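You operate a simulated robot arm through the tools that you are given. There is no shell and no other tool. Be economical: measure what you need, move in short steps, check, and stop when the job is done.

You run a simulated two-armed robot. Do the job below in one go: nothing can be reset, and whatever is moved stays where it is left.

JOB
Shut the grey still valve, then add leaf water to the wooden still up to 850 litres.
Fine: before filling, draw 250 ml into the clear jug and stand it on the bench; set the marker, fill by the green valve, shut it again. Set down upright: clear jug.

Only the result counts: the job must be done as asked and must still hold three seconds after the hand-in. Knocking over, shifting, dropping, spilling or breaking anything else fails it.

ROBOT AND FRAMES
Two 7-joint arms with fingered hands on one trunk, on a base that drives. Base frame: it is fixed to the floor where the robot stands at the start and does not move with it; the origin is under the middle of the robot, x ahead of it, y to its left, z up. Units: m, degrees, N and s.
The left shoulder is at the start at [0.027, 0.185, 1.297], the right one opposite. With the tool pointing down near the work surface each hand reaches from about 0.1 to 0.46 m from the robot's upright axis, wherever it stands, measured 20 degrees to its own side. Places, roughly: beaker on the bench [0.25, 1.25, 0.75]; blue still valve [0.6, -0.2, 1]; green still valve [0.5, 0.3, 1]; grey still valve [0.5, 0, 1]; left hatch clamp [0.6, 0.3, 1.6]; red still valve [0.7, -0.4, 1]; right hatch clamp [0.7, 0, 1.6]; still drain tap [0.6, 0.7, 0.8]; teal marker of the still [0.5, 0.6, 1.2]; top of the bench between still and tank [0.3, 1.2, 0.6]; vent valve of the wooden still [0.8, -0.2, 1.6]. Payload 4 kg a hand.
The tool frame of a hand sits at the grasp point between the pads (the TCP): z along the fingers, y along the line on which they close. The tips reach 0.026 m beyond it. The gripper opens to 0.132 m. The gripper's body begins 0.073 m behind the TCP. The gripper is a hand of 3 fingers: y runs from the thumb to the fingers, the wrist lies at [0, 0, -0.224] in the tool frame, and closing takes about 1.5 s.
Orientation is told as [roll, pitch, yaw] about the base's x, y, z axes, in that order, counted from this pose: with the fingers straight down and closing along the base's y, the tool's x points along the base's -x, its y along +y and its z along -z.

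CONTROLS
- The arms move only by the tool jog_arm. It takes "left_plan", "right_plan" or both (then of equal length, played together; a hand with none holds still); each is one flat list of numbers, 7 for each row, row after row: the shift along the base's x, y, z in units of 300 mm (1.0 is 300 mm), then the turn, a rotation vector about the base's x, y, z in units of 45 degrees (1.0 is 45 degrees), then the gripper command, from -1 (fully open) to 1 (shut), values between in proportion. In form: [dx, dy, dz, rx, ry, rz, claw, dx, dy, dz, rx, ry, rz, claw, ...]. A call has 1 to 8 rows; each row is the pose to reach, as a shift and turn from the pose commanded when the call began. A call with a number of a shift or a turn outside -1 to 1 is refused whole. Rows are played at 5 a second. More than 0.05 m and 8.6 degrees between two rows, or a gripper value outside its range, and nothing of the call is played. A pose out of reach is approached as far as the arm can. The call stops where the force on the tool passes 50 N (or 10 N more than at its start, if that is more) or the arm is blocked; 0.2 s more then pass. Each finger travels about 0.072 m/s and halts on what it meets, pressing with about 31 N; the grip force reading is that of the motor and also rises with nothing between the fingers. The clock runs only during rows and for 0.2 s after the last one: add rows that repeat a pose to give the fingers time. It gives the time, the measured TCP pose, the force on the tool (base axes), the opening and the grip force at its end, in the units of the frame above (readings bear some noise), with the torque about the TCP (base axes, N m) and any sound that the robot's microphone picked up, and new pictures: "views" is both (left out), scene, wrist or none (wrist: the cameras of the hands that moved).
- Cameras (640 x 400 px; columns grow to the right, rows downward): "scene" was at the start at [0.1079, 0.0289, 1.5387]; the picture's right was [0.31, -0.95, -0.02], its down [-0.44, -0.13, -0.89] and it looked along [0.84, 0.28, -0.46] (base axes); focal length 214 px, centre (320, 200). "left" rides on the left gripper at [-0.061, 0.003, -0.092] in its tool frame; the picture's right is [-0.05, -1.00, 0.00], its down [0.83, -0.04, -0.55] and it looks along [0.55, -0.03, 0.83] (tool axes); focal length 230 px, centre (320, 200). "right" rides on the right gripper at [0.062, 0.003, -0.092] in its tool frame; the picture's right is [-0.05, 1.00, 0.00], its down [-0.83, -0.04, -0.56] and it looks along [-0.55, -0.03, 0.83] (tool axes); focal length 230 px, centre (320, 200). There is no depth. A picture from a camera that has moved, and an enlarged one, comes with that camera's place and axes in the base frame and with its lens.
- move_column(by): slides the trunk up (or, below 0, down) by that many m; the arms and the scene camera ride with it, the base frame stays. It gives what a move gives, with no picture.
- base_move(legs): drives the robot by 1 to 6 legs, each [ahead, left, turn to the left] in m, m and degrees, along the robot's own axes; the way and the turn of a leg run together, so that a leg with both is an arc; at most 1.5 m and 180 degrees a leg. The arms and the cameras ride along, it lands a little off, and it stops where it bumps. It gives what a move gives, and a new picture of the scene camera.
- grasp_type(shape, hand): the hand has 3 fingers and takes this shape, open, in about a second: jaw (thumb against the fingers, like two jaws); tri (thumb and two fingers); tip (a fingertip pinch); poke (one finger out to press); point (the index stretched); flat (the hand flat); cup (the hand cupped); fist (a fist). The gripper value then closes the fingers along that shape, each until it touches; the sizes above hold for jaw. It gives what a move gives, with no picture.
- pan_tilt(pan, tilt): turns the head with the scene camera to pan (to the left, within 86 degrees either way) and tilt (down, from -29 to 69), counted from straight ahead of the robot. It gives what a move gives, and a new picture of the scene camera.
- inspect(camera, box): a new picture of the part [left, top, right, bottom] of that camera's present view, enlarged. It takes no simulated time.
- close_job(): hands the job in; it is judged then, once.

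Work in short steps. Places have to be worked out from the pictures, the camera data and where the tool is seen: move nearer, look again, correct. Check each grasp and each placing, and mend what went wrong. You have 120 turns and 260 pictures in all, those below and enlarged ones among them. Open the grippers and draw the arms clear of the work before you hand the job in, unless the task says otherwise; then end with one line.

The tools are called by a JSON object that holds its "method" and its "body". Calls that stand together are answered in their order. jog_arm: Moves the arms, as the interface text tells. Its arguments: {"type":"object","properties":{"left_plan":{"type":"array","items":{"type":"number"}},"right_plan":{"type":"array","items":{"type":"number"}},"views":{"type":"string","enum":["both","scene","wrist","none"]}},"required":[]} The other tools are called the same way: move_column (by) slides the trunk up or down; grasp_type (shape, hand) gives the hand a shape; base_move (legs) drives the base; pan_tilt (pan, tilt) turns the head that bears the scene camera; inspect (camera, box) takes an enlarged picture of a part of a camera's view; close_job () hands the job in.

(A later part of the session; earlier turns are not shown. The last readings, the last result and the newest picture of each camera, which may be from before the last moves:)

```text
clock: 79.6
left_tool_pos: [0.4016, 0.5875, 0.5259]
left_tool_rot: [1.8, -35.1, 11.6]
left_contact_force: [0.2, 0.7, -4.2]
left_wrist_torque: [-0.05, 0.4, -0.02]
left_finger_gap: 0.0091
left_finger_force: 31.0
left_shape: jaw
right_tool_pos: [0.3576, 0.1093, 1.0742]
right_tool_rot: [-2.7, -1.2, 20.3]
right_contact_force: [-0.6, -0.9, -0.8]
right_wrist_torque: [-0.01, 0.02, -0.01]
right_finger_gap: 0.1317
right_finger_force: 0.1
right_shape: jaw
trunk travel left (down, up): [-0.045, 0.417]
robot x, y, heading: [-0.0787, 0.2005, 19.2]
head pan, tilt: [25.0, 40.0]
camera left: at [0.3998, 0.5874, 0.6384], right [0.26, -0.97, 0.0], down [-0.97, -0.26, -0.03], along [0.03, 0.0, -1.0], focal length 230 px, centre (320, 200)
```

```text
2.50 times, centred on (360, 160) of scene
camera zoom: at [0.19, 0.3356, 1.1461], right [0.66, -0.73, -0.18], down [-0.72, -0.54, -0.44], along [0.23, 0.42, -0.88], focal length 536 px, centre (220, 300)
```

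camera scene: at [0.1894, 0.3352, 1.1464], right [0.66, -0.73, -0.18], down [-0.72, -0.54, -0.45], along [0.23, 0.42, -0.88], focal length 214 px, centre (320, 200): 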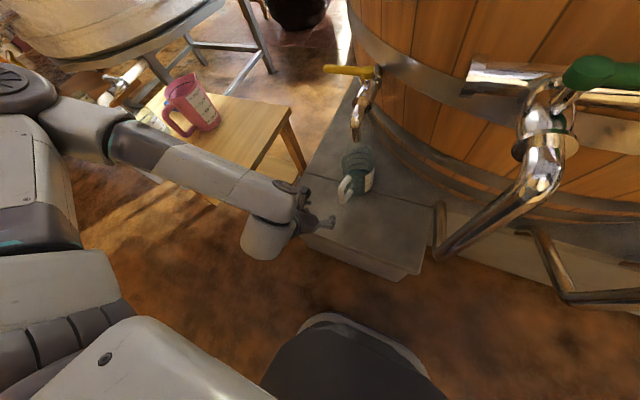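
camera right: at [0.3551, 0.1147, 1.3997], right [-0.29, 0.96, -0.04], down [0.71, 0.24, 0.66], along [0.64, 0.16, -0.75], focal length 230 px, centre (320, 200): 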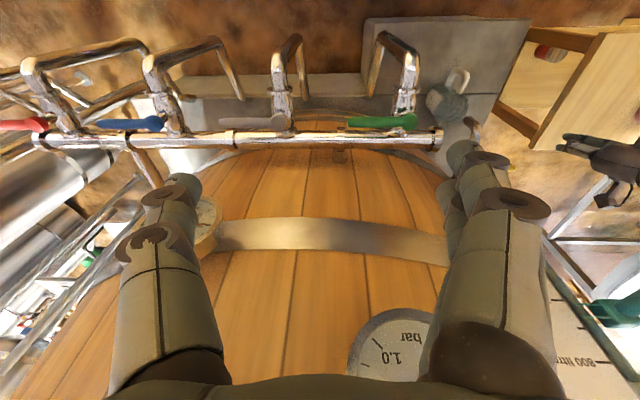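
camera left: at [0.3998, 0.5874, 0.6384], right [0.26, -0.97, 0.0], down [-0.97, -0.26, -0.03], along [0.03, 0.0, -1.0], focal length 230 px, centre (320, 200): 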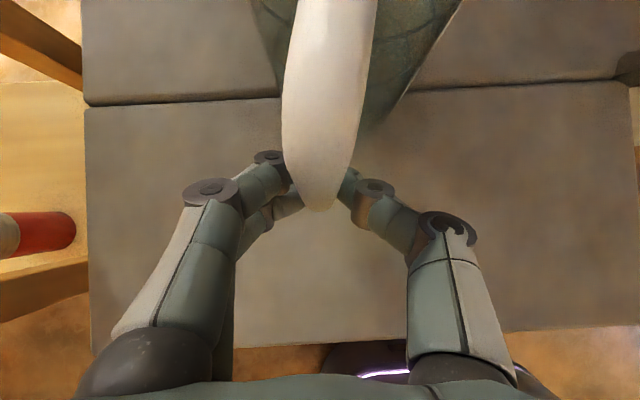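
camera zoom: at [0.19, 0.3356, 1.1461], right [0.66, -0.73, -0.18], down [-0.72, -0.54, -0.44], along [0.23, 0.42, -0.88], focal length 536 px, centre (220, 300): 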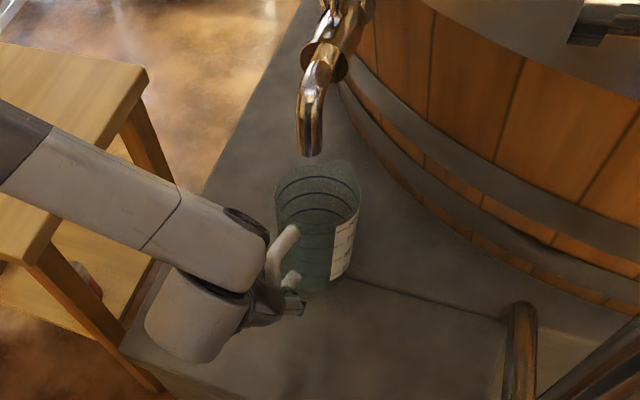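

Jug lifted steady (4.2 N, torque 0.4 N·m). I back the base 0.12 m to clear the tap, then raise the trunk so the jug passes above the bench top.

{"method": "base_move", "body": {"legs": [[-0.12, 0, 0]]}}

{"method": "move_column", "body": {"by": 0.26}}

{"method": "pan_tilt", "body": {"pan": 40, "tilt": 45}}

```text
clock: 80.8
left_tool_pos: [0.2911, 0.5487, 0.5274]
left_tool_rot: [1.8, -35.3, 11.5]
left_contact_force: [0.5, 0.6, -4.3]
left_wrist_torque: [-0.04, 0.37, -0.02]
left_finger_gap: 0.009
left_finger_force: 31.0
left_shape: jaw
right_tool_pos: [0.243, 0.0693, 1.0741]
right_tool_rot: [-2.7, -1.3, 20.3]
right_contact_force: [-0.4, 0.6, 0.0]
right_wrist_torque: [0.03, -0.04, 0.0]
right_finger_gap: 0.1319
right_finger_force: 0.0
right_shape: jaw
trunk travel left (down, up): [-0.045, 0.417]
robot x, y, heading: [-0.1925, 0.1613, 19.2]
head pan, tilt: [25.0, 40.0]
camera scene: at [0.0768, 0.2956, 1.1463], right [0.66, -0.73, -0.18], down [-0.72, -0.54, -0.45], along [0.23, 0.42, -0.88], focal length 214 px, centre (320, 200)
```

scene: 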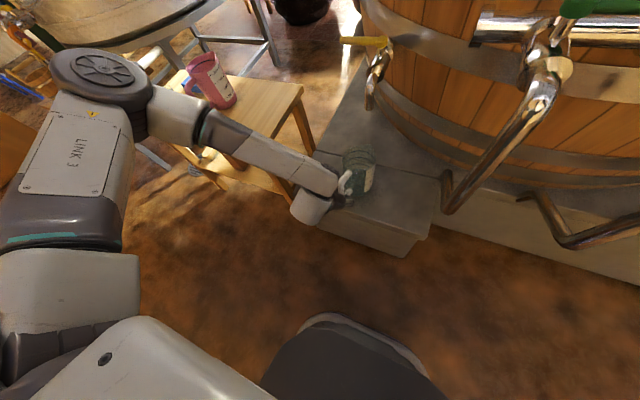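

```text
clock: 83.5
left_tool_pos: [0.3095, 0.554, 0.9156]
left_tool_rot: [4.2, -46.8, 9.9]
left_contact_force: [0.7, -0.4, -3.8]
left_wrist_torque: [-0.07, 0.34, 0.02]
left_finger_gap: 0.0089
left_finger_force: 30.9
left_shape: jaw
right_tool_pos: [0.2452, 0.0687, 1.3333]
right_tool_rot: [-2.7, -1.1, 20.2]
right_contact_force: [0.1, -1.3, 0.3]
right_wrist_torque: [0.0, 0.03, 0.01]
right_finger_gap: 0.132
right_finger_force: 0.1
right_shape: jaw
trunk travel left (down, up): [-0.305, 0.157]
robot x, y, heading: [-0.1903, 0.1639, 19.0]
head pan, tilt: [25.0, 40.0]
```

```text
clock: 84.2
left_tool_pos: [0.3091, 0.5548, 0.9169]
left_tool_rot: [4.2, -46.9, 9.9]
left_contact_force: [0.3, -0.4, -3.2]
left_wrist_torque: [-0.01, 0.39, 0.0]
left_finger_gap: 0.0087
left_finger_force: 31.4
left_shape: jaw
right_tool_pos: [0.2438, 0.0692, 1.3345]
right_tool_rot: [-2.7, -1.2, 20.3]
right_contact_force: [-0.6, -0.3, 0.6]
right_wrist_torque: [-0.03, 0.0, -0.02]
right_finger_gap: 0.1321
right_finger_force: 0.0
right_shape: jaw
trunk travel left (down, up): [-0.305, 0.157]
robot x, y, heading: [-0.191, 0.1659, 19.0]
head pan, tilt: [40.0, 45.0]
camera scene: at [-0.1238, 0.2433, 1.4872], right [0.86, -0.51, -0.04], down [-0.41, -0.62, -0.67], along [0.32, 0.59, -0.74], focal length 214 px, centre (320, 200)
```

scene: 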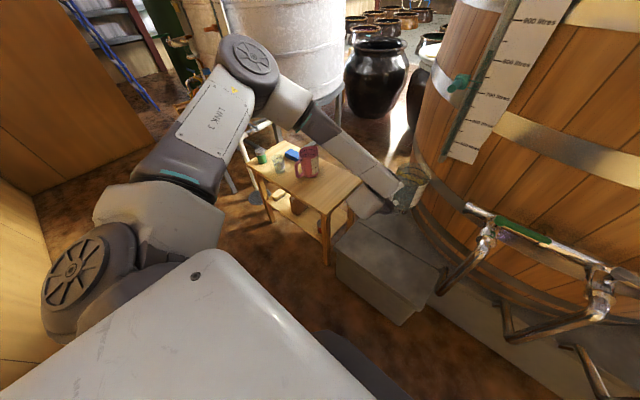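

The torso straightened and tilted the hand back ~12°. I restore the pitch gradually and inspect the jug.

{"method": "jog_arm", "body": {"left_plan": [0, 0, -0.03, -0.015, 0.07, 0.01, 1, 0, 0, -0.06, -0.03, 0.14, 0.02, 1, 0, 0, -0.09, -0.045, 0.22, 0.03, 1], "views": "wrist"}}

{"method": "inspect", "body": {"camera": "scene", "box": [360, 140, 450, 240]}}

{"method": "inspect", "body": {"camera": "scene", "box": [230, 100, 410, 280]}}

```text
clock: 85.0
left_tool_pos: [0.3012, 0.5604, 0.8985]
left_tool_rot: [4.0, -36.8, 11.5]
left_contact_force: [-0.3, 0.0, -3.0]
left_wrist_torque: [-0.05, 0.32, -0.02]
left_finger_gap: 0.0089
left_finger_force: 30.9
left_shape: jaw
left hand out of reach, approached as far as the arm can: row 1, 2, 3
right_tool_pos: [0.2437, 0.0696, 1.3344]
right_tool_rot: [-2.7, -1.2, 20.2]
right_contact_force: [-0.4, 0.0, 0.5]
right_wrist_torque: [-0.03, -0.01, -0.01]
right_finger_gap: 0.1319
right_finger_force: 0.1
right_shape: jaw
trunk travel left (down, up): [-0.305, 0.157]
robot x, y, heading: [-0.1915, 0.1658, 18.7]
head pan, tilt: [40.0, 45.0]
camera left: at [0.2956, 0.5561, 1.0116], right [0.28, -0.96, -0.02], down [-0.96, -0.28, -0.06], along [0.05, 0.04, -1.0], focal length 230 px, centre (320, 200)
```

left: 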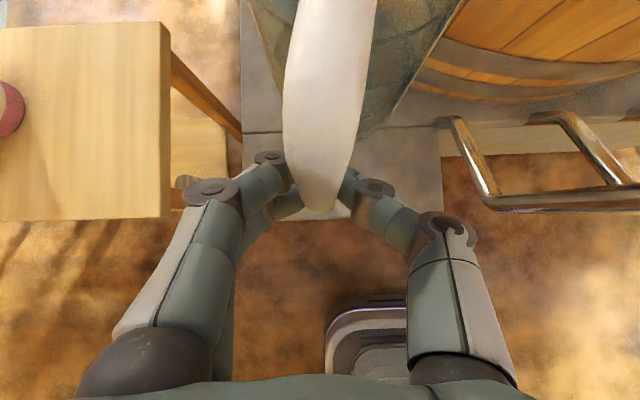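

```text
4.00 times, centred on (405, 190) of scene
camera zoom: at [-0.1239, 0.2434, 1.4872], right [0.86, -0.51, -0.04], down [-0.41, -0.62, -0.67], along [0.32, 0.59, -0.74], focal length 858 px, centre (-20, 240)
```

zoom: 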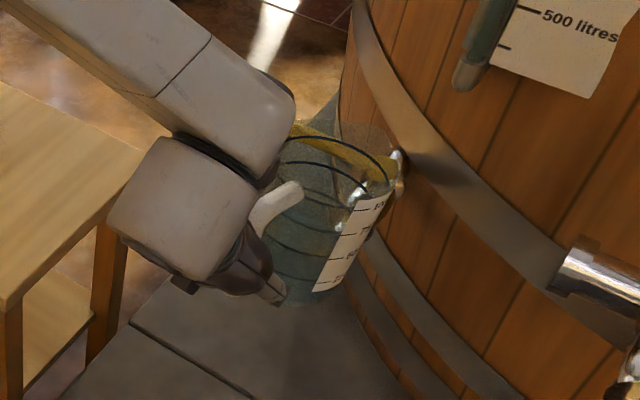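

```text
2.22 times, centred on (320, 190) of scene
camera zoom: at [-0.1239, 0.2434, 1.4872], right [0.86, -0.51, -0.04], down [-0.41, -0.62, -0.67], along [0.32, 0.59, -0.74], focal length 477 px, centre (320, 222)
```

zoom: 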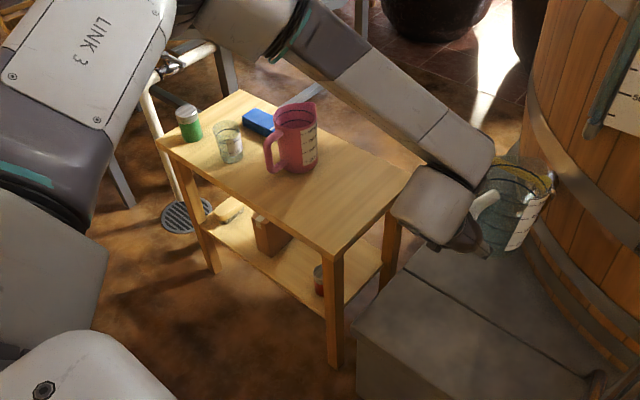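

Bench edge near side is at e2≈0.71 (top z≈0.62), so I aim to set the jug about 10 cm inside it. I drive left 0.4 m in two legs with the jug 17 cm above the bench.

{"method": "base_move", "body": {"legs": [[0, 0.2, 0], [0.04, 0.2, 0]]}}

{"method": "inspect", "body": {"camera": "left", "box": [0, 0, 640, 400]}}

```text
clock: 87.8
left_tool_pos: [0.2126, 0.9438, 0.901]
left_tool_rot: [3.9, -36.8, 11.1]
left_contact_force: [0.0, -0.2, -4.2]
left_wrist_torque: [-0.04, 0.36, 0.02]
left_finger_gap: 0.009
left_finger_force: 31.4
left_shape: jaw
right_tool_pos: [0.1519, 0.4527, 1.3336]
right_tool_rot: [-2.5, -1.3, 19.8]
right_contact_force: [0.1, -1.2, -0.7]
right_wrist_torque: [0.01, 0.03, 0.02]
right_finger_gap: 0.1319
right_finger_force: 0.0
right_shape: jaw
trunk travel left (down, up): [-0.305, 0.157]
robot x, y, heading: [-0.2828, 0.5524, 19.0]
head pan, tilt: [40.0, 45.0]
camera scene: at [-0.2147, 0.6283, 1.4873], right [0.85, -0.52, -0.04], down [-0.41, -0.62, -0.67], along [0.32, 0.59, -0.74], focal length 214 px, centre (320, 200)
```

scene: 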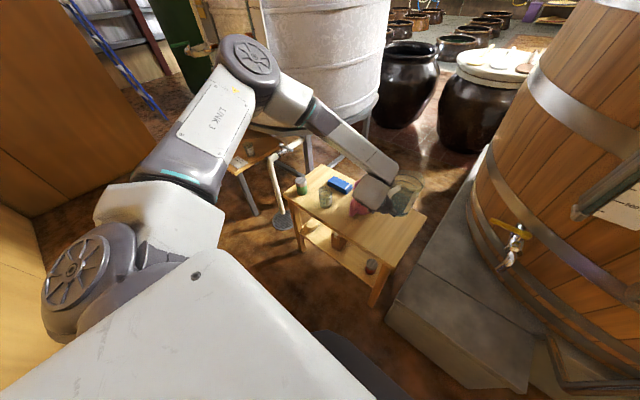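

```text
1.00 times, centred on (320, 200) of left (not enlarged: the box is as wide or as high as the picture)
camera zoom: at [0.2064, 0.9392, 1.0123], right [0.27, -0.96, -0.02], down [-0.96, -0.27, -0.06], along [0.05, 0.04, -1.0], focal length 230 px, centre (320, 200)
```

zoom: 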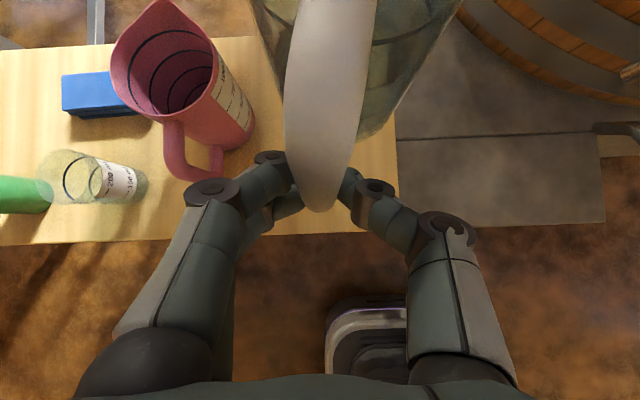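

Jug is above the bench with ~6 cm clearance from the pink jug and ~7 cm from the edge. I level it a few degrees and lower 10 cm with the arm.

{"method": "jog_arm", "body": {"left_plan": [0, 0, -0.07, 0.007, -0.035, 0, 1, 0, 0, -0.15, 0.014, -0.07, 0, 1, 0, 0, -0.23, 0.02, -0.11, 0, 1, 0, 0, -0.3, 0.02, -0.11, 0, 1, 0, 0, -0.36, 0.02, -0.11, 0, 1], "views": "both"}}

{"method": "inspect", "body": {"camera": "scene", "box": [330, 150, 450, 290]}}

```text
clock: 89.0
left_tool_pos: [0.1761, 0.9721, 0.8674]
left_tool_rot: [3.7, -41.9, 11.2]
left_contact_force: [0.4, 0.2, -3.7]
left_wrist_torque: [-0.07, 0.35, -0.02]
left_finger_gap: 0.0087
left_finger_force: 31.2
left_shape: jaw
left hand out of reach, approached as far as the arm can: row 1, 2, 3, 4, 5
right_tool_pos: [0.1509, 0.4539, 1.3351]
right_tool_rot: [-2.7, -1.1, 19.8]
right_contact_force: [0.0, -0.4, 0.1]
right_wrist_torque: [-0.01, -0.02, 0.0]
right_finger_gap: 0.1319
right_finger_force: 0.0
right_shape: jaw
trunk travel left (down, up): [-0.305, 0.157]
robot x, y, heading: [-0.2825, 0.5502, 18.7]
head pan, tilt: [40.0, 45.0]
camera scene: at [-0.2151, 0.6308, 1.4872], right [0.85, -0.52, -0.04], down [-0.41, -0.62, -0.67], along [0.32, 0.59, -0.74], focal length 214 px, centre (320, 200)
camera left: at [0.1614, 0.966, 0.9781], right [0.27, -0.96, -0.01], down [-0.95, -0.27, -0.14], along [0.13, 0.05, -0.99], focal length 230 px, centre (320, 200)
```

scene: 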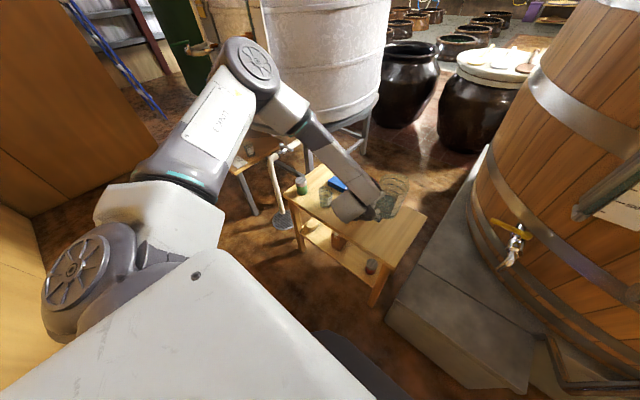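
left: 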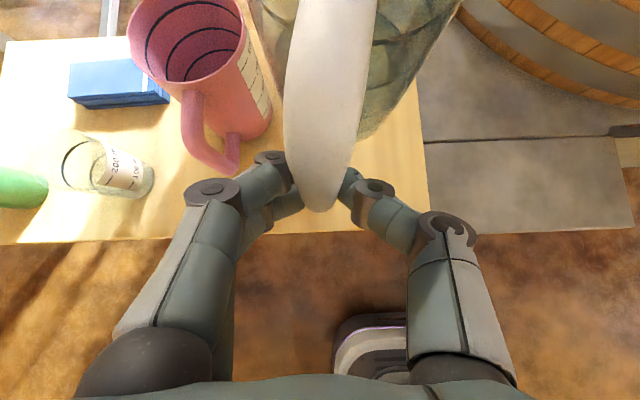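

```text
2.86 times, centred on (390, 220) of scene
camera zoom: at [-0.2151, 0.6308, 1.4872], right [0.85, -0.52, -0.04], down [-0.41, -0.62, -0.67], along [0.32, 0.59, -0.74], focal length 613 px, centre (120, 143)
```

zoom: 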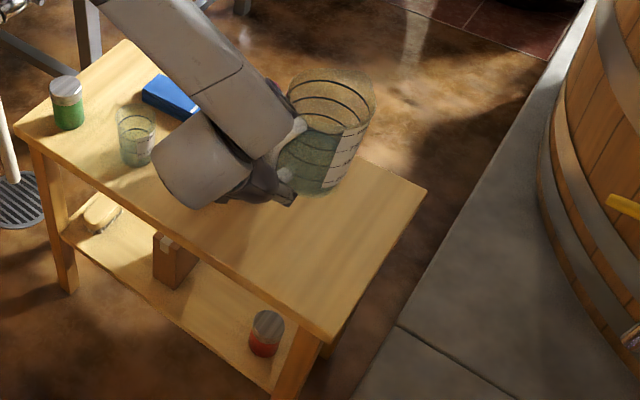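

The arm drifted back/left at its limit. I correct with a small base move, then lower by the trunk in small steps.

{"method": "base_move", "body": {"legs": [[0.03, -0.05, 0]]}}

{"method": "move_column", "body": {"by": -0.06}}

{"method": "inspect", "body": {"camera": "left", "box": [0, 0, 640, 400]}}

```text
clock: 90.0
left_tool_pos: [0.2158, 0.9372, 0.867]
left_tool_rot: [3.5, -41.9, 11.4]
left_contact_force: [-0.6, 0.7, -3.4]
left_wrist_torque: [-0.06, 0.34, 0.01]
left_finger_gap: 0.0088
left_finger_force: 31.2
left_shape: jaw
right_tool_pos: [0.1921, 0.4201, 1.3357]
right_tool_rot: [-2.9, -1.4, 20.0]
right_contact_force: [-1.3, 0.0, -0.3]
right_wrist_torque: [0.01, -0.02, -0.04]
right_finger_gap: 0.1321
right_finger_force: 0.1
right_shape: jaw
trunk travel left (down, up): [-0.305, 0.157]
robot x, y, heading: [-0.2391, 0.5128, 18.7]
head pan, tilt: [40.0, 45.0]
camera scene: at [-0.1755, 0.5967, 1.4873], right [0.86, -0.52, -0.04], down [-0.41, -0.62, -0.67], along [0.32, 0.59, -0.74], focal length 214 px, centre (320, 200)
```

scene: 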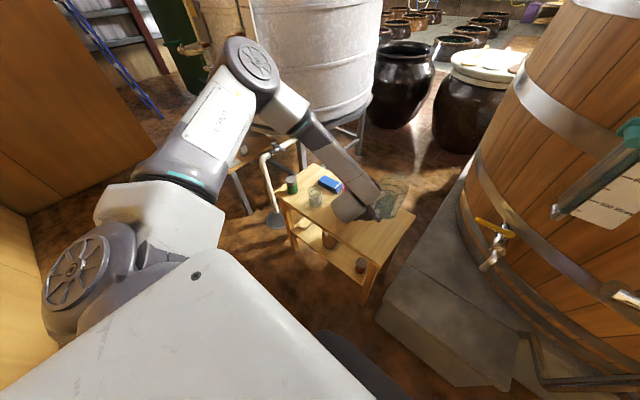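

```text
clock: 91.0
left_tool_pos: [0.2182, 0.9365, 0.8081]
left_tool_rot: [3.6, -42.0, 11.3]
left_contact_force: [-0.8, -0.4, -4.0]
left_wrist_torque: [-0.08, 0.35, -0.03]
left_finger_gap: 0.0089
left_finger_force: 30.8
left_shape: jaw
right_tool_pos: [0.1947, 0.4182, 1.2746]
right_tool_rot: [-2.7, -1.5, 20.0]
right_contact_force: [0.4, 0.5, -0.1]
right_wrist_torque: [0.02, 0.0, -0.01]
right_finger_gap: 0.132
right_finger_force: 0.1
right_shape: jaw
trunk travel left (down, up): [-0.245, 0.217]
robot x, y, heading: [-0.2356, 0.5136, 18.8]
head pan, tilt: [40.0, 45.0]
```

```text
1.00 times, centred on (320, 200) of left (not enlarged: the box is as wide or as high as the picture)
camera zoom: at [0.2033, 0.9303, 0.9188], right [0.28, -0.96, -0.01], down [-0.95, -0.27, -0.14], along [0.13, 0.05, -0.99], focal length 230 px, centre (320, 200)
```

zoom: 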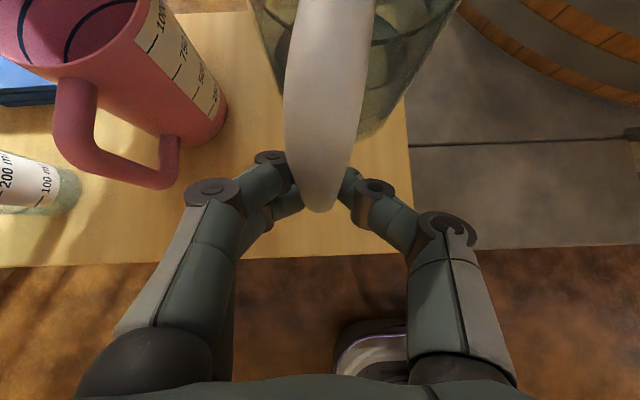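

Trunk lowering is purely vertical here; clearances are fine. I lower 5 cm more.

{"method": "move_column", "body": {"by": -0.055}}

{"method": "inspect", "body": {"camera": "scene", "box": [320, 120, 440, 280]}}

{"method": "inspect", "body": {"camera": "left", "box": [0, 0, 640, 400]}}

```text
clock: 92.0
left_tool_pos: [0.2179, 0.9357, 0.7537]
left_tool_rot: [3.8, -42.0, 11.2]
left_contact_force: [-1.6, 0.3, -4.1]
left_wrist_torque: [-0.04, 0.29, 0.01]
left_finger_gap: 0.0086
left_finger_force: 30.7
left_shape: jaw
right_tool_pos: [0.195, 0.418, 1.2195]
right_tool_rot: [-2.7, -1.3, 20.0]
right_contact_force: [-0.5, -0.6, -0.3]
right_wrist_torque: [0.03, 0.0, 0.0]
right_finger_gap: 0.1319
right_finger_force: 0.1
right_shape: jaw
trunk travel left (down, up): [-0.19, 0.272]
robot x, y, heading: [-0.2364, 0.5175, 18.8]
head pan, tilt: [40.0, 45.0]
```

```text
2.50 times, centred on (380, 200) of scene
camera zoom: at [-0.1091, 0.6148, 1.3546], right [0.85, -0.52, -0.12], down [-0.48, -0.65, -0.59], along [0.23, 0.56, -0.8], focal length 536 px, centre (170, 200)
```

zoom: 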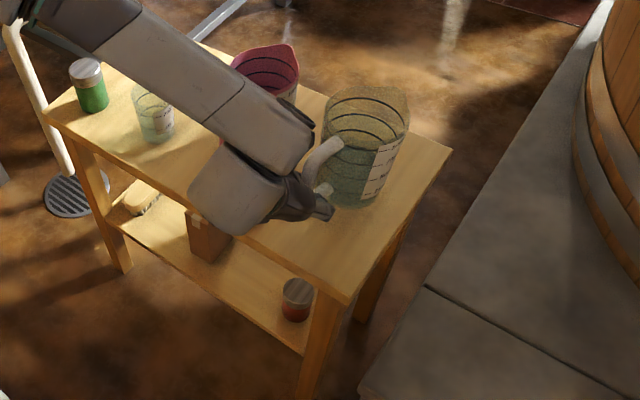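

```text
1.00 times, centred on (320, 200) of left (not enlarged: the box is as wide or as high as the picture)
camera zoom: at [0.204, 0.9294, 0.8639], right [0.28, -0.96, -0.01], down [-0.95, -0.27, -0.14], along [0.13, 0.05, -0.99], focal length 230 px, centre (320, 200)
```

zoom: 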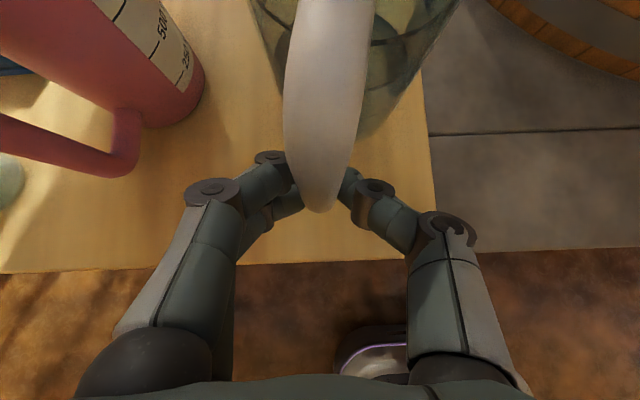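

Jug looks upright and about 3 cm above the bench. I lower in small steps watching for contact.

{"method": "move_column", "body": {"by": -0.02}}

{"method": "move_column", "body": {"by": -0.008}}

```text
clock: 92.6
left_tool_pos: [0.2172, 0.9348, 0.7338]
left_tool_rot: [3.8, -41.8, 11.3]
left_contact_force: [0.7, -0.6, -3.2]
left_wrist_torque: [-0.1, 0.31, -0.01]
left_finger_gap: 0.0087
left_finger_force: 31.0
left_shape: jaw
right_tool_pos: [0.1942, 0.4171, 1.1998]
right_tool_rot: [-2.7, -1.2, 20.0]
right_contact_force: [0.4, 0.5, 0.7]
right_wrist_torque: [0.01, 0.0, -0.03]
right_finger_gap: 0.132
right_finger_force: 0.0
right_shape: jaw
trunk travel left (down, up): [-0.17, 0.292]
robot x, y, heading: [-0.2393, 0.5134, 18.9]
head pan, tilt: [40.0, 45.0]
```

```text
clock: 93.2
left_tool_pos: [0.218, 0.936, 0.7257]
left_tool_rot: [3.9, -41.8, 11.3]
left_contact_force: [0.2, 0.8, -2.6]
left_wrist_torque: [-0.03, 0.39, 0.01]
left_finger_gap: 0.0089
left_finger_force: 30.8
left_shape: jaw
right_tool_pos: [0.1952, 0.4183, 1.1906]
right_tool_rot: [-2.7, -1.3, 20.1]
right_contact_force: [-0.7, -0.5, -0.4]
right_wrist_torque: [-0.01, -0.01, 0.04]
right_finger_gap: 0.1317
right_finger_force: 0.1
right_shape: jaw
trunk travel left (down, up): [-0.162, 0.3]
robot x, y, heading: [-0.2378, 0.5143, 18.9]
head pan, tilt: [40.0, 45.0]
```

Not clearly touching yet; I continue in 7 mm steps.

{"method": "move_column", "body": {"by": -0.007}}

{"method": "move_column", "body": {"by": -0.007}}

{"method": "inspect", "body": {"camera": "scene", "box": [360, 130, 440, 240]}}

```text
clock: 93.8
left_tool_pos: [0.2181, 0.9355, 0.7166]
left_tool_rot: [3.8, -41.8, 11.3]
left_contact_force: [-0.3, 0.6, -3.9]
left_wrist_torque: [-0.04, 0.25, 0.03]
left_finger_gap: 0.0089
left_finger_force: 31.1
left_shape: jaw
right_tool_pos: [0.1948, 0.4174, 1.1846]
right_tool_rot: [-2.7, -1.2, 19.8]
right_contact_force: [0.4, 0.4, 0.3]
right_wrist_torque: [0.01, 0.01, -0.03]
right_finger_gap: 0.1321
right_finger_force: 0.1
right_shape: jaw
trunk travel left (down, up): [-0.155, 0.307]
robot x, y, heading: [-0.2399, 0.5143, 18.8]
head pan, tilt: [40.0, 45.0]
```

```text
clock: 94.3
left_tool_pos: [0.2185, 0.9357, 0.7109]
left_tool_rot: [3.8, -41.7, 11.2]
left_contact_force: [-0.4, 1.0, -1.9]
left_wrist_torque: [-0.06, 0.13, 0.03]
left_finger_gap: 0.0091
left_finger_force: 31.0
left_shape: jaw
right_tool_pos: [0.1947, 0.4182, 1.1776]
right_tool_rot: [-2.7, -1.3, 20.0]
right_contact_force: [-0.1, 0.5, -0.3]
right_wrist_torque: [-0.01, 0.02, 0.0]
right_finger_gap: 0.1321
right_finger_force: 0.0
right_shape: jaw
trunk travel left (down, up): [-0.148, 0.314]
robot x, y, heading: [-0.2422, 0.5122, 19.1]
head pan, tilt: [40.0, 45.0]
```

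```text
3.64 times, centred on (400, 185) of scene
camera zoom: at [-0.0782, 0.6251, 1.2999], right [0.84, -0.52, -0.16], down [-0.52, -0.66, -0.55], along [0.18, 0.54, -0.82], focal length 780 px, centre (29, 254)
```

zoom: 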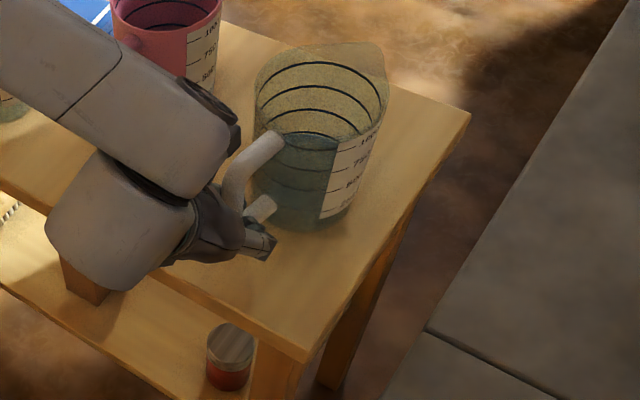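

Contact is beginning (torque and weight dropped). One more 5 mm step, then release.

{"method": "move_column", "body": {"by": -0.005}}

{"method": "inspect", "body": {"camera": "scene", "box": [360, 130, 440, 240]}}

```text
clock: 94.9
left_tool_pos: [0.2186, 0.9352, 0.7052]
left_tool_rot: [3.8, -41.8, 11.3]
left_contact_force: [0.9, -0.6, -1.1]
left_wrist_torque: [-0.02, 0.08, -0.05]
left_finger_gap: 0.0093
left_finger_force: 31.2
left_shape: jaw
right_tool_pos: [0.1958, 0.4174, 1.173]
right_tool_rot: [-2.6, -1.2, 20.0]
right_contact_force: [-0.3, -0.1, 0.4]
right_wrist_torque: [0.0, -0.06, 0.01]
right_finger_gap: 0.1317
right_finger_force: 0.0
right_shape: jaw
trunk travel left (down, up): [-0.143, 0.319]
robot x, y, heading: [-0.2369, 0.515, 18.7]
head pan, tilt: [40.0, 45.0]
```

```text
3.64 times, centred on (400, 185) of scene
camera zoom: at [-0.0743, 0.6264, 1.293], right [0.84, -0.52, -0.16], down [-0.52, -0.66, -0.54], along [0.18, 0.54, -0.82], focal length 780 px, centre (29, 254)
```

zoom: 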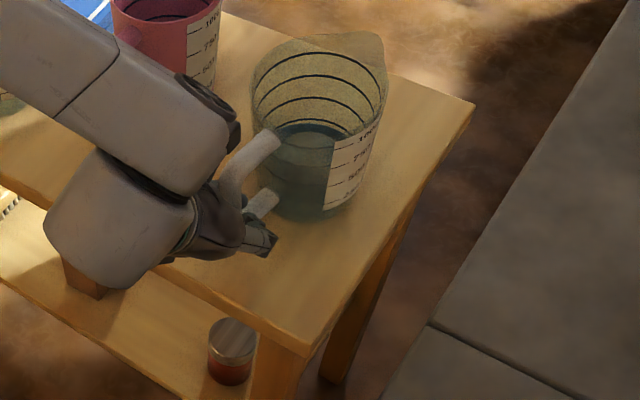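

Bench carries most of the weight. I open the fingers slowly in place.

{"method": "jog_arm", "body": {"left_plan": [0, 0, -0.008, 0, 0, 0, 1, 0, 0, -0.008, 0, 0, 0, 0.85, 0, 0, -0.008, 0, 0, 0, 0.7, 0, 0, -0.008, 0, 0, 0, 0.4, 0, 0, -0.008, 0, 0, 0, 0.0, 0, 0, -0.008, 0, 0, 0, 0.0], "views": "wrist"}}

{"method": "inspect", "body": {"camera": "scene", "box": [360, 130, 440, 240]}}

```text
clock: 96.3
left_tool_pos: [0.2186, 0.935, 0.7027]
left_tool_rot: [3.9, -41.8, 11.3]
left_contact_force: [0.3, -1.1, -0.6]
left_wrist_torque: [0.01, -0.01, 0.01]
left_finger_gap: 0.0652
left_finger_force: 0.0
left_shape: jaw
right_tool_pos: [0.1946, 0.4165, 1.1722]
right_tool_rot: [-2.7, -1.3, 20.0]
right_contact_force: [0.6, -0.5, -0.5]
right_wrist_torque: [0.01, 0.01, -0.05]
right_finger_gap: 0.1321
right_finger_force: 0.0
right_shape: jaw
trunk travel left (down, up): [-0.143, 0.319]
robot x, y, heading: [-0.2387, 0.5165, 19.1]
head pan, tilt: [40.0, 45.0]
camera left: at [0.2043, 0.9292, 0.8139], right [0.28, -0.96, -0.01], down [-0.95, -0.27, -0.14], along [0.13, 0.05, -0.99], focal length 230 px, centre (320, 200)
```

left: 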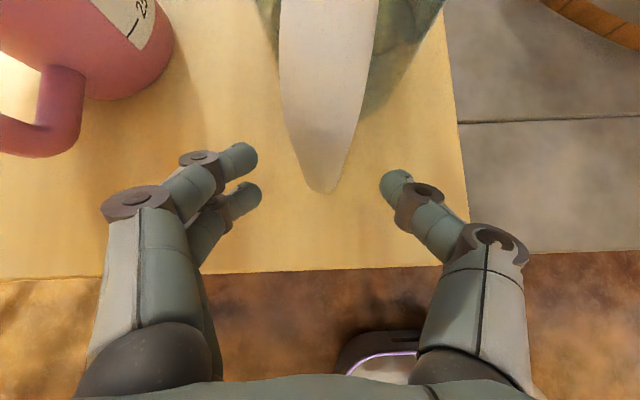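

```text
3.64 times, centred on (400, 185) of scene
camera zoom: at [-0.0744, 0.6264, 1.2931], right [0.84, -0.52, -0.16], down [-0.52, -0.66, -0.54], along [0.18, 0.54, -0.82], focal length 780 px, centre (29, 254)
```

zoom: 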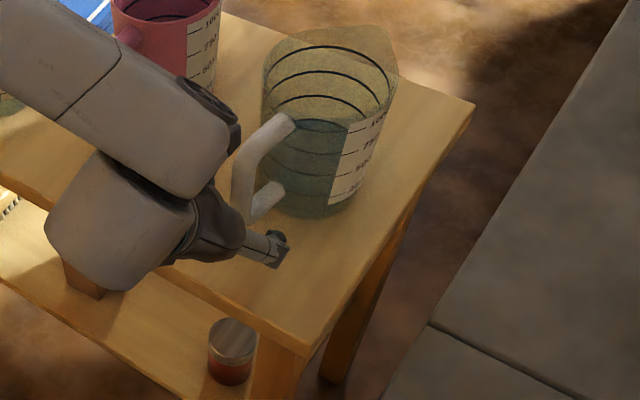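

Jug stands upright on the bench with its contents. I back the base straight out to free the fingers from the handle.

{"method": "base_move", "body": {"legs": [[-0.15, 0, 0]]}}

{"method": "inspect", "body": {"camera": "scene", "box": [360, 100, 480, 240]}}

```text
clock: 97.6
left_tool_pos: [0.077, 0.8868, 0.7033]
left_tool_rot: [3.8, -41.8, 11.2]
left_contact_force: [-0.6, -0.3, -0.2]
left_wrist_torque: [0.01, -0.01, 0.0]
left_finger_gap: 0.0654
left_finger_force: 0.0
left_shape: jaw
right_tool_pos: [0.0516, 0.3679, 1.1721]
right_tool_rot: [-2.7, -1.3, 19.9]
right_contact_force: [0.2, 1.0, -0.3]
right_wrist_torque: [0.02, 0.02, -0.01]
right_finger_gap: 0.132
right_finger_force: 0.0
right_shape: jaw
trunk travel left (down, up): [-0.143, 0.319]
robot x, y, heading: [-0.3818, 0.4665, 18.7]
head pan, tilt: [40.0, 45.0]
camera scene: at [-0.2172, 0.5774, 1.293], right [0.84, -0.52, -0.16], down [-0.52, -0.66, -0.54], along [0.18, 0.54, -0.82], focal length 214 px, centre (320, 200)
```

scene: 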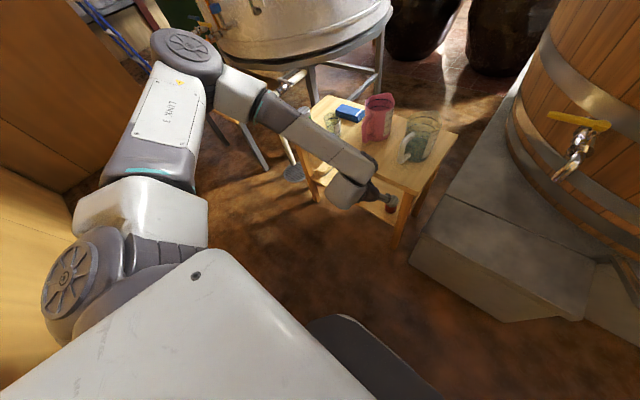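

```text
2.86 times, centred on (420, 170) of scene
camera zoom: at [-0.2172, 0.5774, 1.293], right [0.84, -0.52, -0.16], down [-0.52, -0.66, -0.54], along [0.18, 0.54, -0.82], focal length 613 px, centre (34, 286)
```

zoom: 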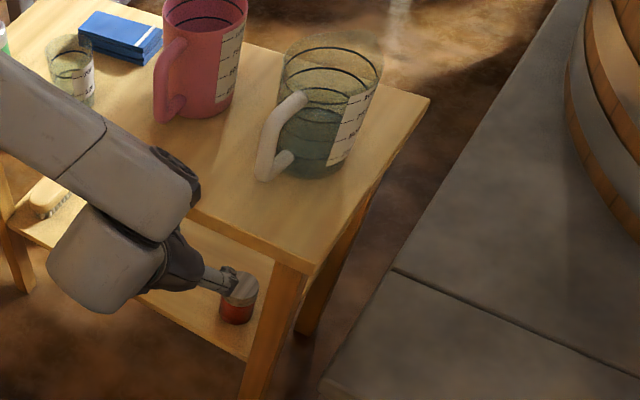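

Jug placed; hand clear. From two views, 100 L ≈ 77 mm with 700 at z≈1.21 and 850 at z≈1.327; the marker peg end is near [0.511, 0.608, 1.24]. I drive right in front of the marker and turn the left hand forward.

{"method": "base_move", "body": {"legs": [[0, -0.36, 0]]}}

{"method": "jog_arm", "body": {"left_plan": [0, 0, 0.15, 0, 0, 0, 0, 0, 0, 0.3, 0, 0, 0, 0, 0, 0, 0.45, 0, 0, 0, 0, 0, 0, 0.6, 0, 0, 0, 0, 0.0, 0, 0.75, 0, 0, 0, 0, 0.0, 0, 0.9, 0, 0, 0, 0], "views": "none"}}

{"method": "pan_tilt", "body": {"pan": 10, "tilt": 15}}

```text
clock: 100.0
left_tool_pos: [0.1926, 0.5423, 0.7044]
left_tool_rot: [3.7, -41.8, 11.5]
left_contact_force: [0.2, 0.4, 0.7]
left_wrist_torque: [-0.03, 0.02, 0.0]
left_finger_gap: 0.0654
left_finger_force: 0.1
left_shape: jaw
right_tool_pos: [0.1731, 0.0243, 1.1725]
right_tool_rot: [-2.5, -1.3, 20.2]
right_contact_force: [0.8, 0.6, -0.7]
right_wrist_torque: [0.01, 0.0, 0.01]
right_finger_gap: 0.1317
right_finger_force: 0.1
right_shape: jaw
trunk travel left (down, up): [-0.143, 0.319]
robot x, y, heading: [-0.2655, 0.1183, 18.8]
head pan, tilt: [40.0, 45.0]
camera scene: at [-0.098, 0.232, 1.2931], right [0.84, -0.52, -0.17], down [-0.52, -0.66, -0.54], along [0.17, 0.54, -0.82], focal length 214 px, centre (320, 200)
```

scene: 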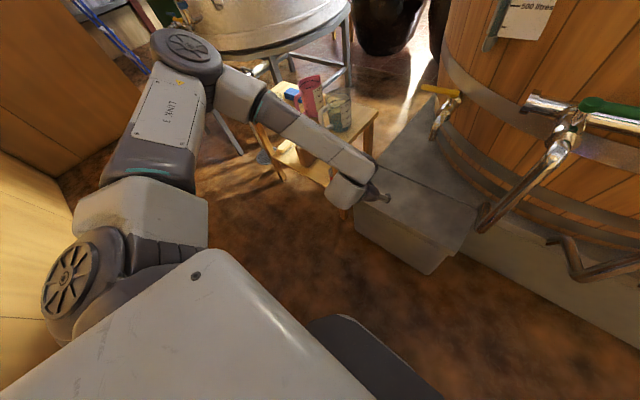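

```text
clock: 101.4
left_tool_pos: [0.1923, 0.5406, 0.9733]
left_tool_rot: [3.8, -41.9, 11.5]
left_contact_force: [-0.6, 0.0, -0.6]
left_wrist_torque: [0.01, 0.01, 0.02]
left_finger_gap: 0.0655
left_finger_force: 0.1
left_shape: jaw
right_tool_pos: [0.172, 0.0242, 1.1739]
right_tool_rot: [-2.6, -1.3, 20.2]
right_contact_force: [-0.1, 0.0, -0.3]
right_wrist_torque: [0.02, -0.03, -0.01]
right_finger_gap: 0.1317
right_finger_force: 0.1
right_shape: jaw
trunk travel left (down, up): [-0.143, 0.319]
robot x, y, heading: [-0.262, 0.1174, 19.2]
head pan, tilt: [40.0, 45.0]
```

```text
clock: 102.3
left_tool_pos: [0.1928, 0.5412, 0.9728]
left_tool_rot: [3.8, -41.8, 11.4]
left_contact_force: [0.4, -0.6, 0.7]
left_wrist_torque: [0.02, -0.02, 0.01]
left_finger_gap: 0.0654
left_finger_force: 0.0
left_shape: jaw
right_tool_pos: [0.172, 0.0246, 1.1721]
right_tool_rot: [-2.7, -1.3, 20.2]
right_contact_force: [0.1, 0.2, -0.2]
right_wrist_torque: [0.03, 0.0, 0.05]
right_finger_gap: 0.1319
right_finger_force: 0.0
right_shape: jaw
trunk travel left (down, up): [-0.143, 0.319]
robot x, y, heading: [-0.261, 0.1212, 19.4]
head pan, tilt: [10.0, 15.0]
camera scene: at [-0.0482, 0.2118, 1.3307], right [0.48, -0.87, -0.04], down [-0.45, -0.2, -0.87], along [0.75, 0.44, -0.49], focal length 214 px, centre (320, 200)
```

scene: 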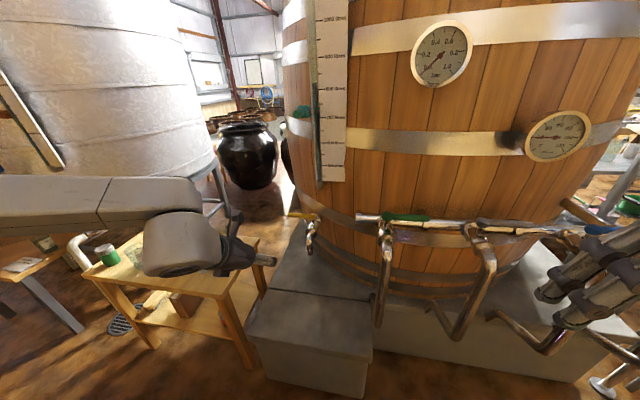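

The camera is now at z=1.331, practically level with the 850 mark. Zooming on the scale.

{"method": "inspect", "body": {"camera": "scene", "box": [280, 0, 360, 190]}}

{"method": "inspect", "body": {"camera": "scene", "box": [285, 40, 355, 140]}}

```text
2.11 times, centred on (320, 95) of scene
camera zoom: at [-0.0482, 0.2118, 1.3307], right [0.48, -0.87, -0.04], down [-0.45, -0.2, -0.87], along [0.75, 0.44, -0.49], focal length 452 px, centre (320, 421)
```

zoom: 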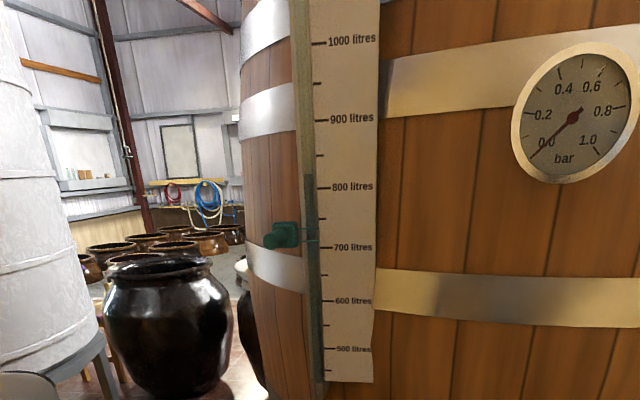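

```text
4.00 times, centred on (320, 90) of scene
camera zoom: at [-0.0482, 0.2118, 1.3307], right [0.48, -0.87, -0.04], down [-0.45, -0.2, -0.87], along [0.75, 0.44, -0.49], focal length 858 px, centre (320, 640)
```

zoom: 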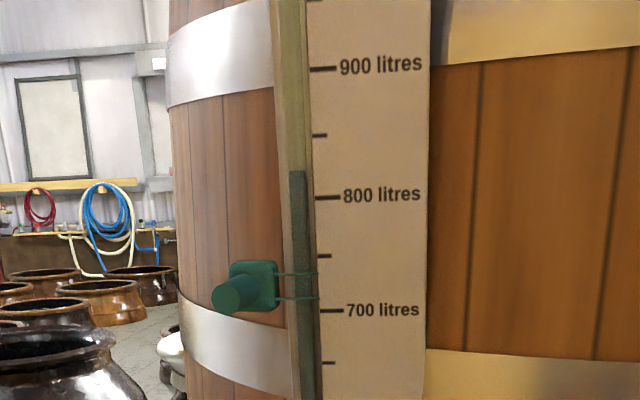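

Now precise: board scale is 0.085 m per 100 L, 850 ↔ z≈1.345; the water stands at ≈822 L, the marker at ≈722–730, with the peg end ≈[0.511, 0.602, 1.243] pointing at the robot. I drive 0.2 m closer and bring the left hand up in front, pitching forward.

{"method": "base_move", "body": {"legs": [[0.18, 0, 0]]}}

{"method": "jog_arm", "body": {"left_plan": [0, 0, 0.12, 0.025, -0.09, 0, 0, 0, 0, 0.25, 0.05, -0.18, 0, 0, 0, -0.01, 0.38, 0.07, -0.27, 0, 0, 0, -0.03, 0.52, 0.07, -0.36, 0, 0, 0, -0.04, 0.66, 0.08, -0.4, 0, 0, 0, -0.05, 0.8, 0.08, -0.4, 0, 0, 0, -0.05, 0.9, 0.08, -0.4, 0, 0], "views": "both"}}

```text
clock: 103.8
left_tool_pos: [0.3664, 0.6004, 0.9721]
left_tool_rot: [3.9, -41.8, 11.4]
left_contact_force: [0.1, -0.3, 0.0]
left_wrist_torque: [0.01, 0.02, -0.01]
left_finger_gap: 0.0655
left_finger_force: 0.0
left_shape: jaw
right_tool_pos: [0.3431, 0.0848, 1.1724]
right_tool_rot: [-2.7, -1.3, 20.1]
right_contact_force: [0.9, 0.4, -0.1]
right_wrist_torque: [0.03, 0.0, 0.0]
right_finger_gap: 0.132
right_finger_force: 0.0
right_shape: jaw
trunk travel left (down, up): [-0.143, 0.319]
robot x, y, heading: [-0.0887, 0.1795, 18.9]
head pan, tilt: [10.0, 15.0]
camera scene: at [0.1249, 0.2709, 1.3308], right [0.48, -0.88, -0.04], down [-0.45, -0.2, -0.87], along [0.75, 0.44, -0.49], focal length 214 px, centre (320, 200)
```

scene: 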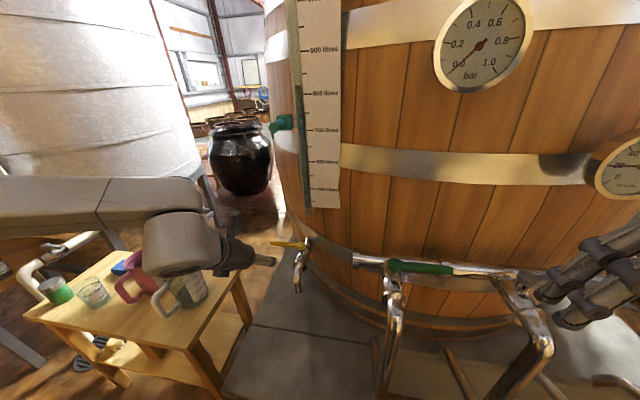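

```text
clock: 105.5
left_tool_pos: [0.3673, 0.585, 1.2451]
left_tool_rot: [3.8, -60.2, 11.3]
left_contact_force: [0.4, -0.1, -0.5]
left_wrist_torque: [0.03, -0.01, 0.01]
left_finger_gap: 0.0655
left_finger_force: 0.0
left_shape: jaw
right_tool_pos: [0.3442, 0.0823, 1.1731]
right_tool_rot: [-2.7, -1.3, 20.1]
right_contact_force: [0.4, -0.4, 0.1]
right_wrist_torque: [0.03, 0.02, 0.01]
right_finger_gap: 0.1317
right_finger_force: 0.2
right_shape: jaw
trunk travel left (down, up): [-0.143, 0.319]
robot x, y, heading: [-0.0919, 0.1818, 19.1]
head pan, tilt: [10.0, 15.0]
camera scene: at [0.1244, 0.2705, 1.3308], right [0.48, -0.88, -0.04], down [-0.45, -0.2, -0.87], along [0.75, 0.44, -0.49], focal length 214 px, centre (320, 200)
camera left: at [0.3188, 0.5712, 1.3435], right [0.28, -0.96, 0.01], down [-0.86, -0.25, -0.45], along [0.43, 0.11, -0.89], focal length 230 px, centre (320, 200)
```

scene: 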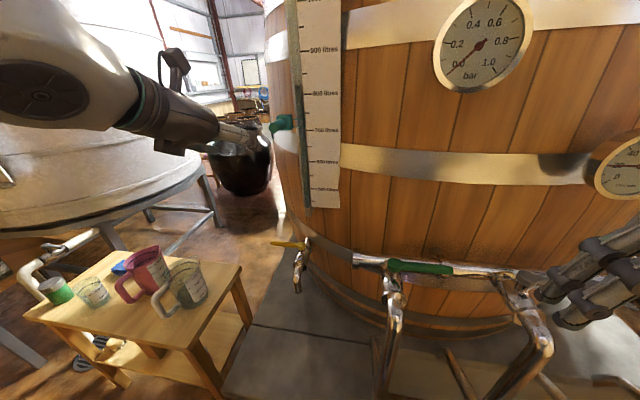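
left: 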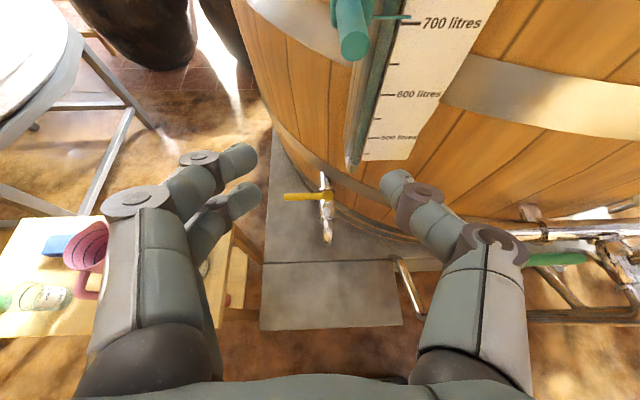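

Peg end is seen at ≈[0.511, 0.599, 1.240], between the finger lines. I advance 15.5 cm so the pads straddle it.

{"method": "jog_arm", "body": {"left_plan": [0.13, 0.014, 0, 0, 0, 0, 0, 0.26, 0.028, -0.005, 0, 0, 0, 0, 0.39, 0.042, -0.01, 0, 0, 0, 0, 0.46, 0.05, -0.015, 0, 0, 0, 0, 0.51, 0.055, -0.015, 0, 0, 0, 0], "views": "both"}}

{"method": "inspect", "body": {"camera": "scene", "box": [230, 60, 350, 180]}}

```text
clock: 106.7
left_tool_pos: [0.5195, 0.6014, 1.2376]
left_tool_rot: [3.8, -60.1, 11.4]
left_contact_force: [-0.2, 0.2, -0.5]
left_wrist_torque: [0.04, 0.01, 0.0]
left_finger_gap: 0.0654
left_finger_force: 0.0
left_shape: jaw
right_tool_pos: [0.3454, 0.0826, 1.1725]
right_tool_rot: [-2.7, -1.2, 20.1]
right_contact_force: [0.1, -0.7, 0.3]
right_wrist_torque: [-0.01, 0.01, 0.02]
right_finger_gap: 0.1317
right_finger_force: 0.0
right_shape: jaw
trunk travel left (down, up): [-0.143, 0.319]
robot x, y, heading: [-0.0904, 0.1804, 19.3]
head pan, tilt: [10.0, 15.0]
camera scene: at [0.1252, 0.2712, 1.3306], right [0.48, -0.88, -0.04], down [-0.45, -0.2, -0.87], along [0.75, 0.44, -0.49], focal length 214 px, centre (320, 200)
camera left: at [0.4719, 0.5879, 1.337], right [0.28, -0.96, 0.01], down [-0.86, -0.25, -0.45], along [0.43, 0.11, -0.9], focal length 230 px, centre (320, 200)
```

scene: 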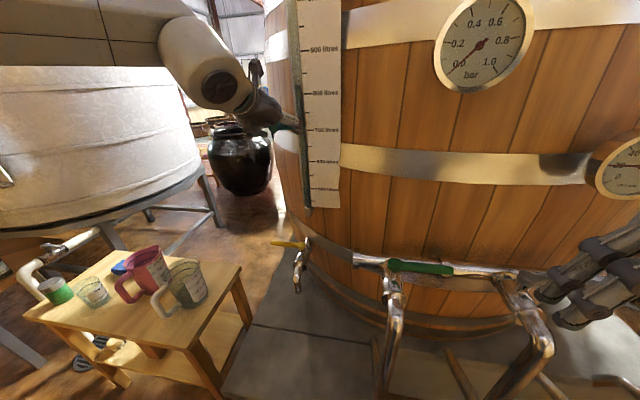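
left: 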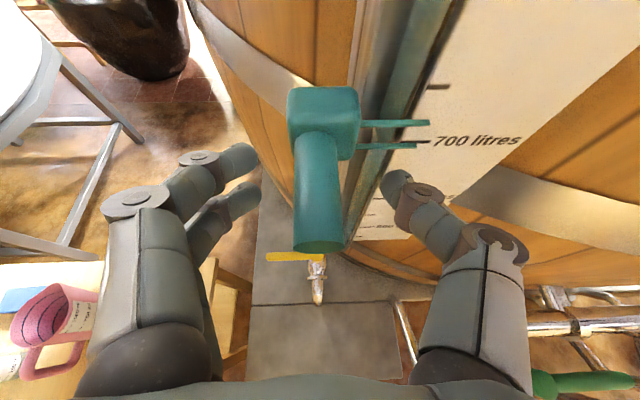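

```text
3.33 times, centred on (290, 120) of scene
camera zoom: at [0.1252, 0.2712, 1.3306], right [0.48, -0.88, -0.04], down [-0.45, -0.2, -0.87], along [0.75, 0.44, -0.49], focal length 715 px, centre (420, 467)
```

zoom: 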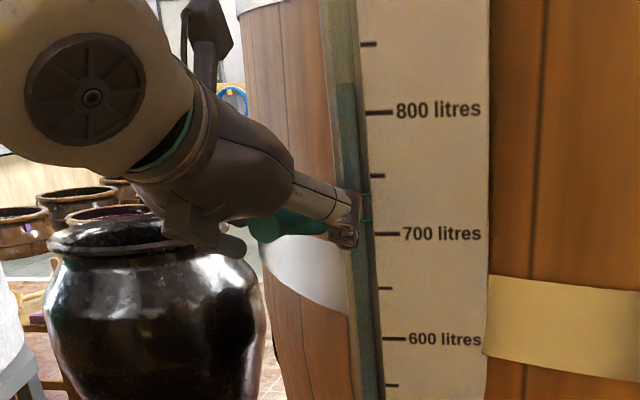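

Peg lies right at the TCP between the fingers. Closing on it.

{"method": "jog_arm", "body": {"left_plan": [0, 0, 0, 0, 0, 0, 0.4, 0, 0, 0, 0, 0, 0, 0.8, 0, 0, 0, 0, 0, 0, 1, 0, 0, 0, 0, 0, 0, 1], "views": "wrist"}}

```text
clock: 107.7
left_tool_pos: [0.5196, 0.6008, 1.2363]
left_tool_rot: [3.8, -60.2, 11.3]
left_contact_force: [1.4, -0.8, -2.7]
left_wrist_torque: [-0.02, 0.03, 0.16]
left_finger_gap: 0.0022
left_finger_force: 31.1
left_shape: jaw
right_tool_pos: [0.3451, 0.0829, 1.1722]
right_tool_rot: [-2.7, -1.3, 20.0]
right_contact_force: [-0.2, 0.2, -0.3]
right_wrist_torque: [0.0, -0.02, 0.03]
right_finger_gap: 0.1316
right_finger_force: 0.1
right_shape: jaw
trunk travel left (down, up): [-0.143, 0.319]
robot x, y, heading: [-0.091, 0.1813, 19.2]
head pan, tilt: [10.0, 15.0]
camera left: at [0.4716, 0.5877, 1.3365], right [0.28, -0.96, 0.01], down [-0.86, -0.25, -0.44], along [0.43, 0.11, -0.9], focal length 230 px, centre (320, 200)
```

left: 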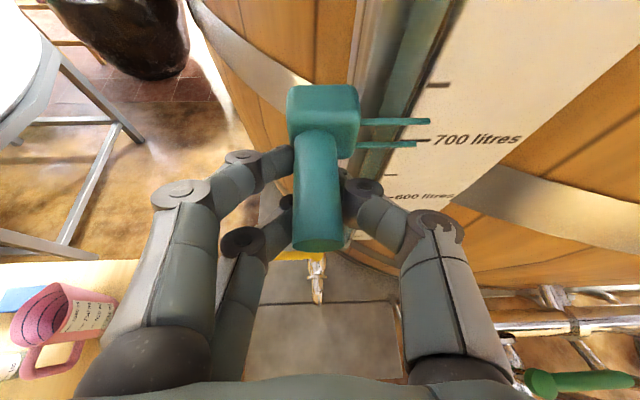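

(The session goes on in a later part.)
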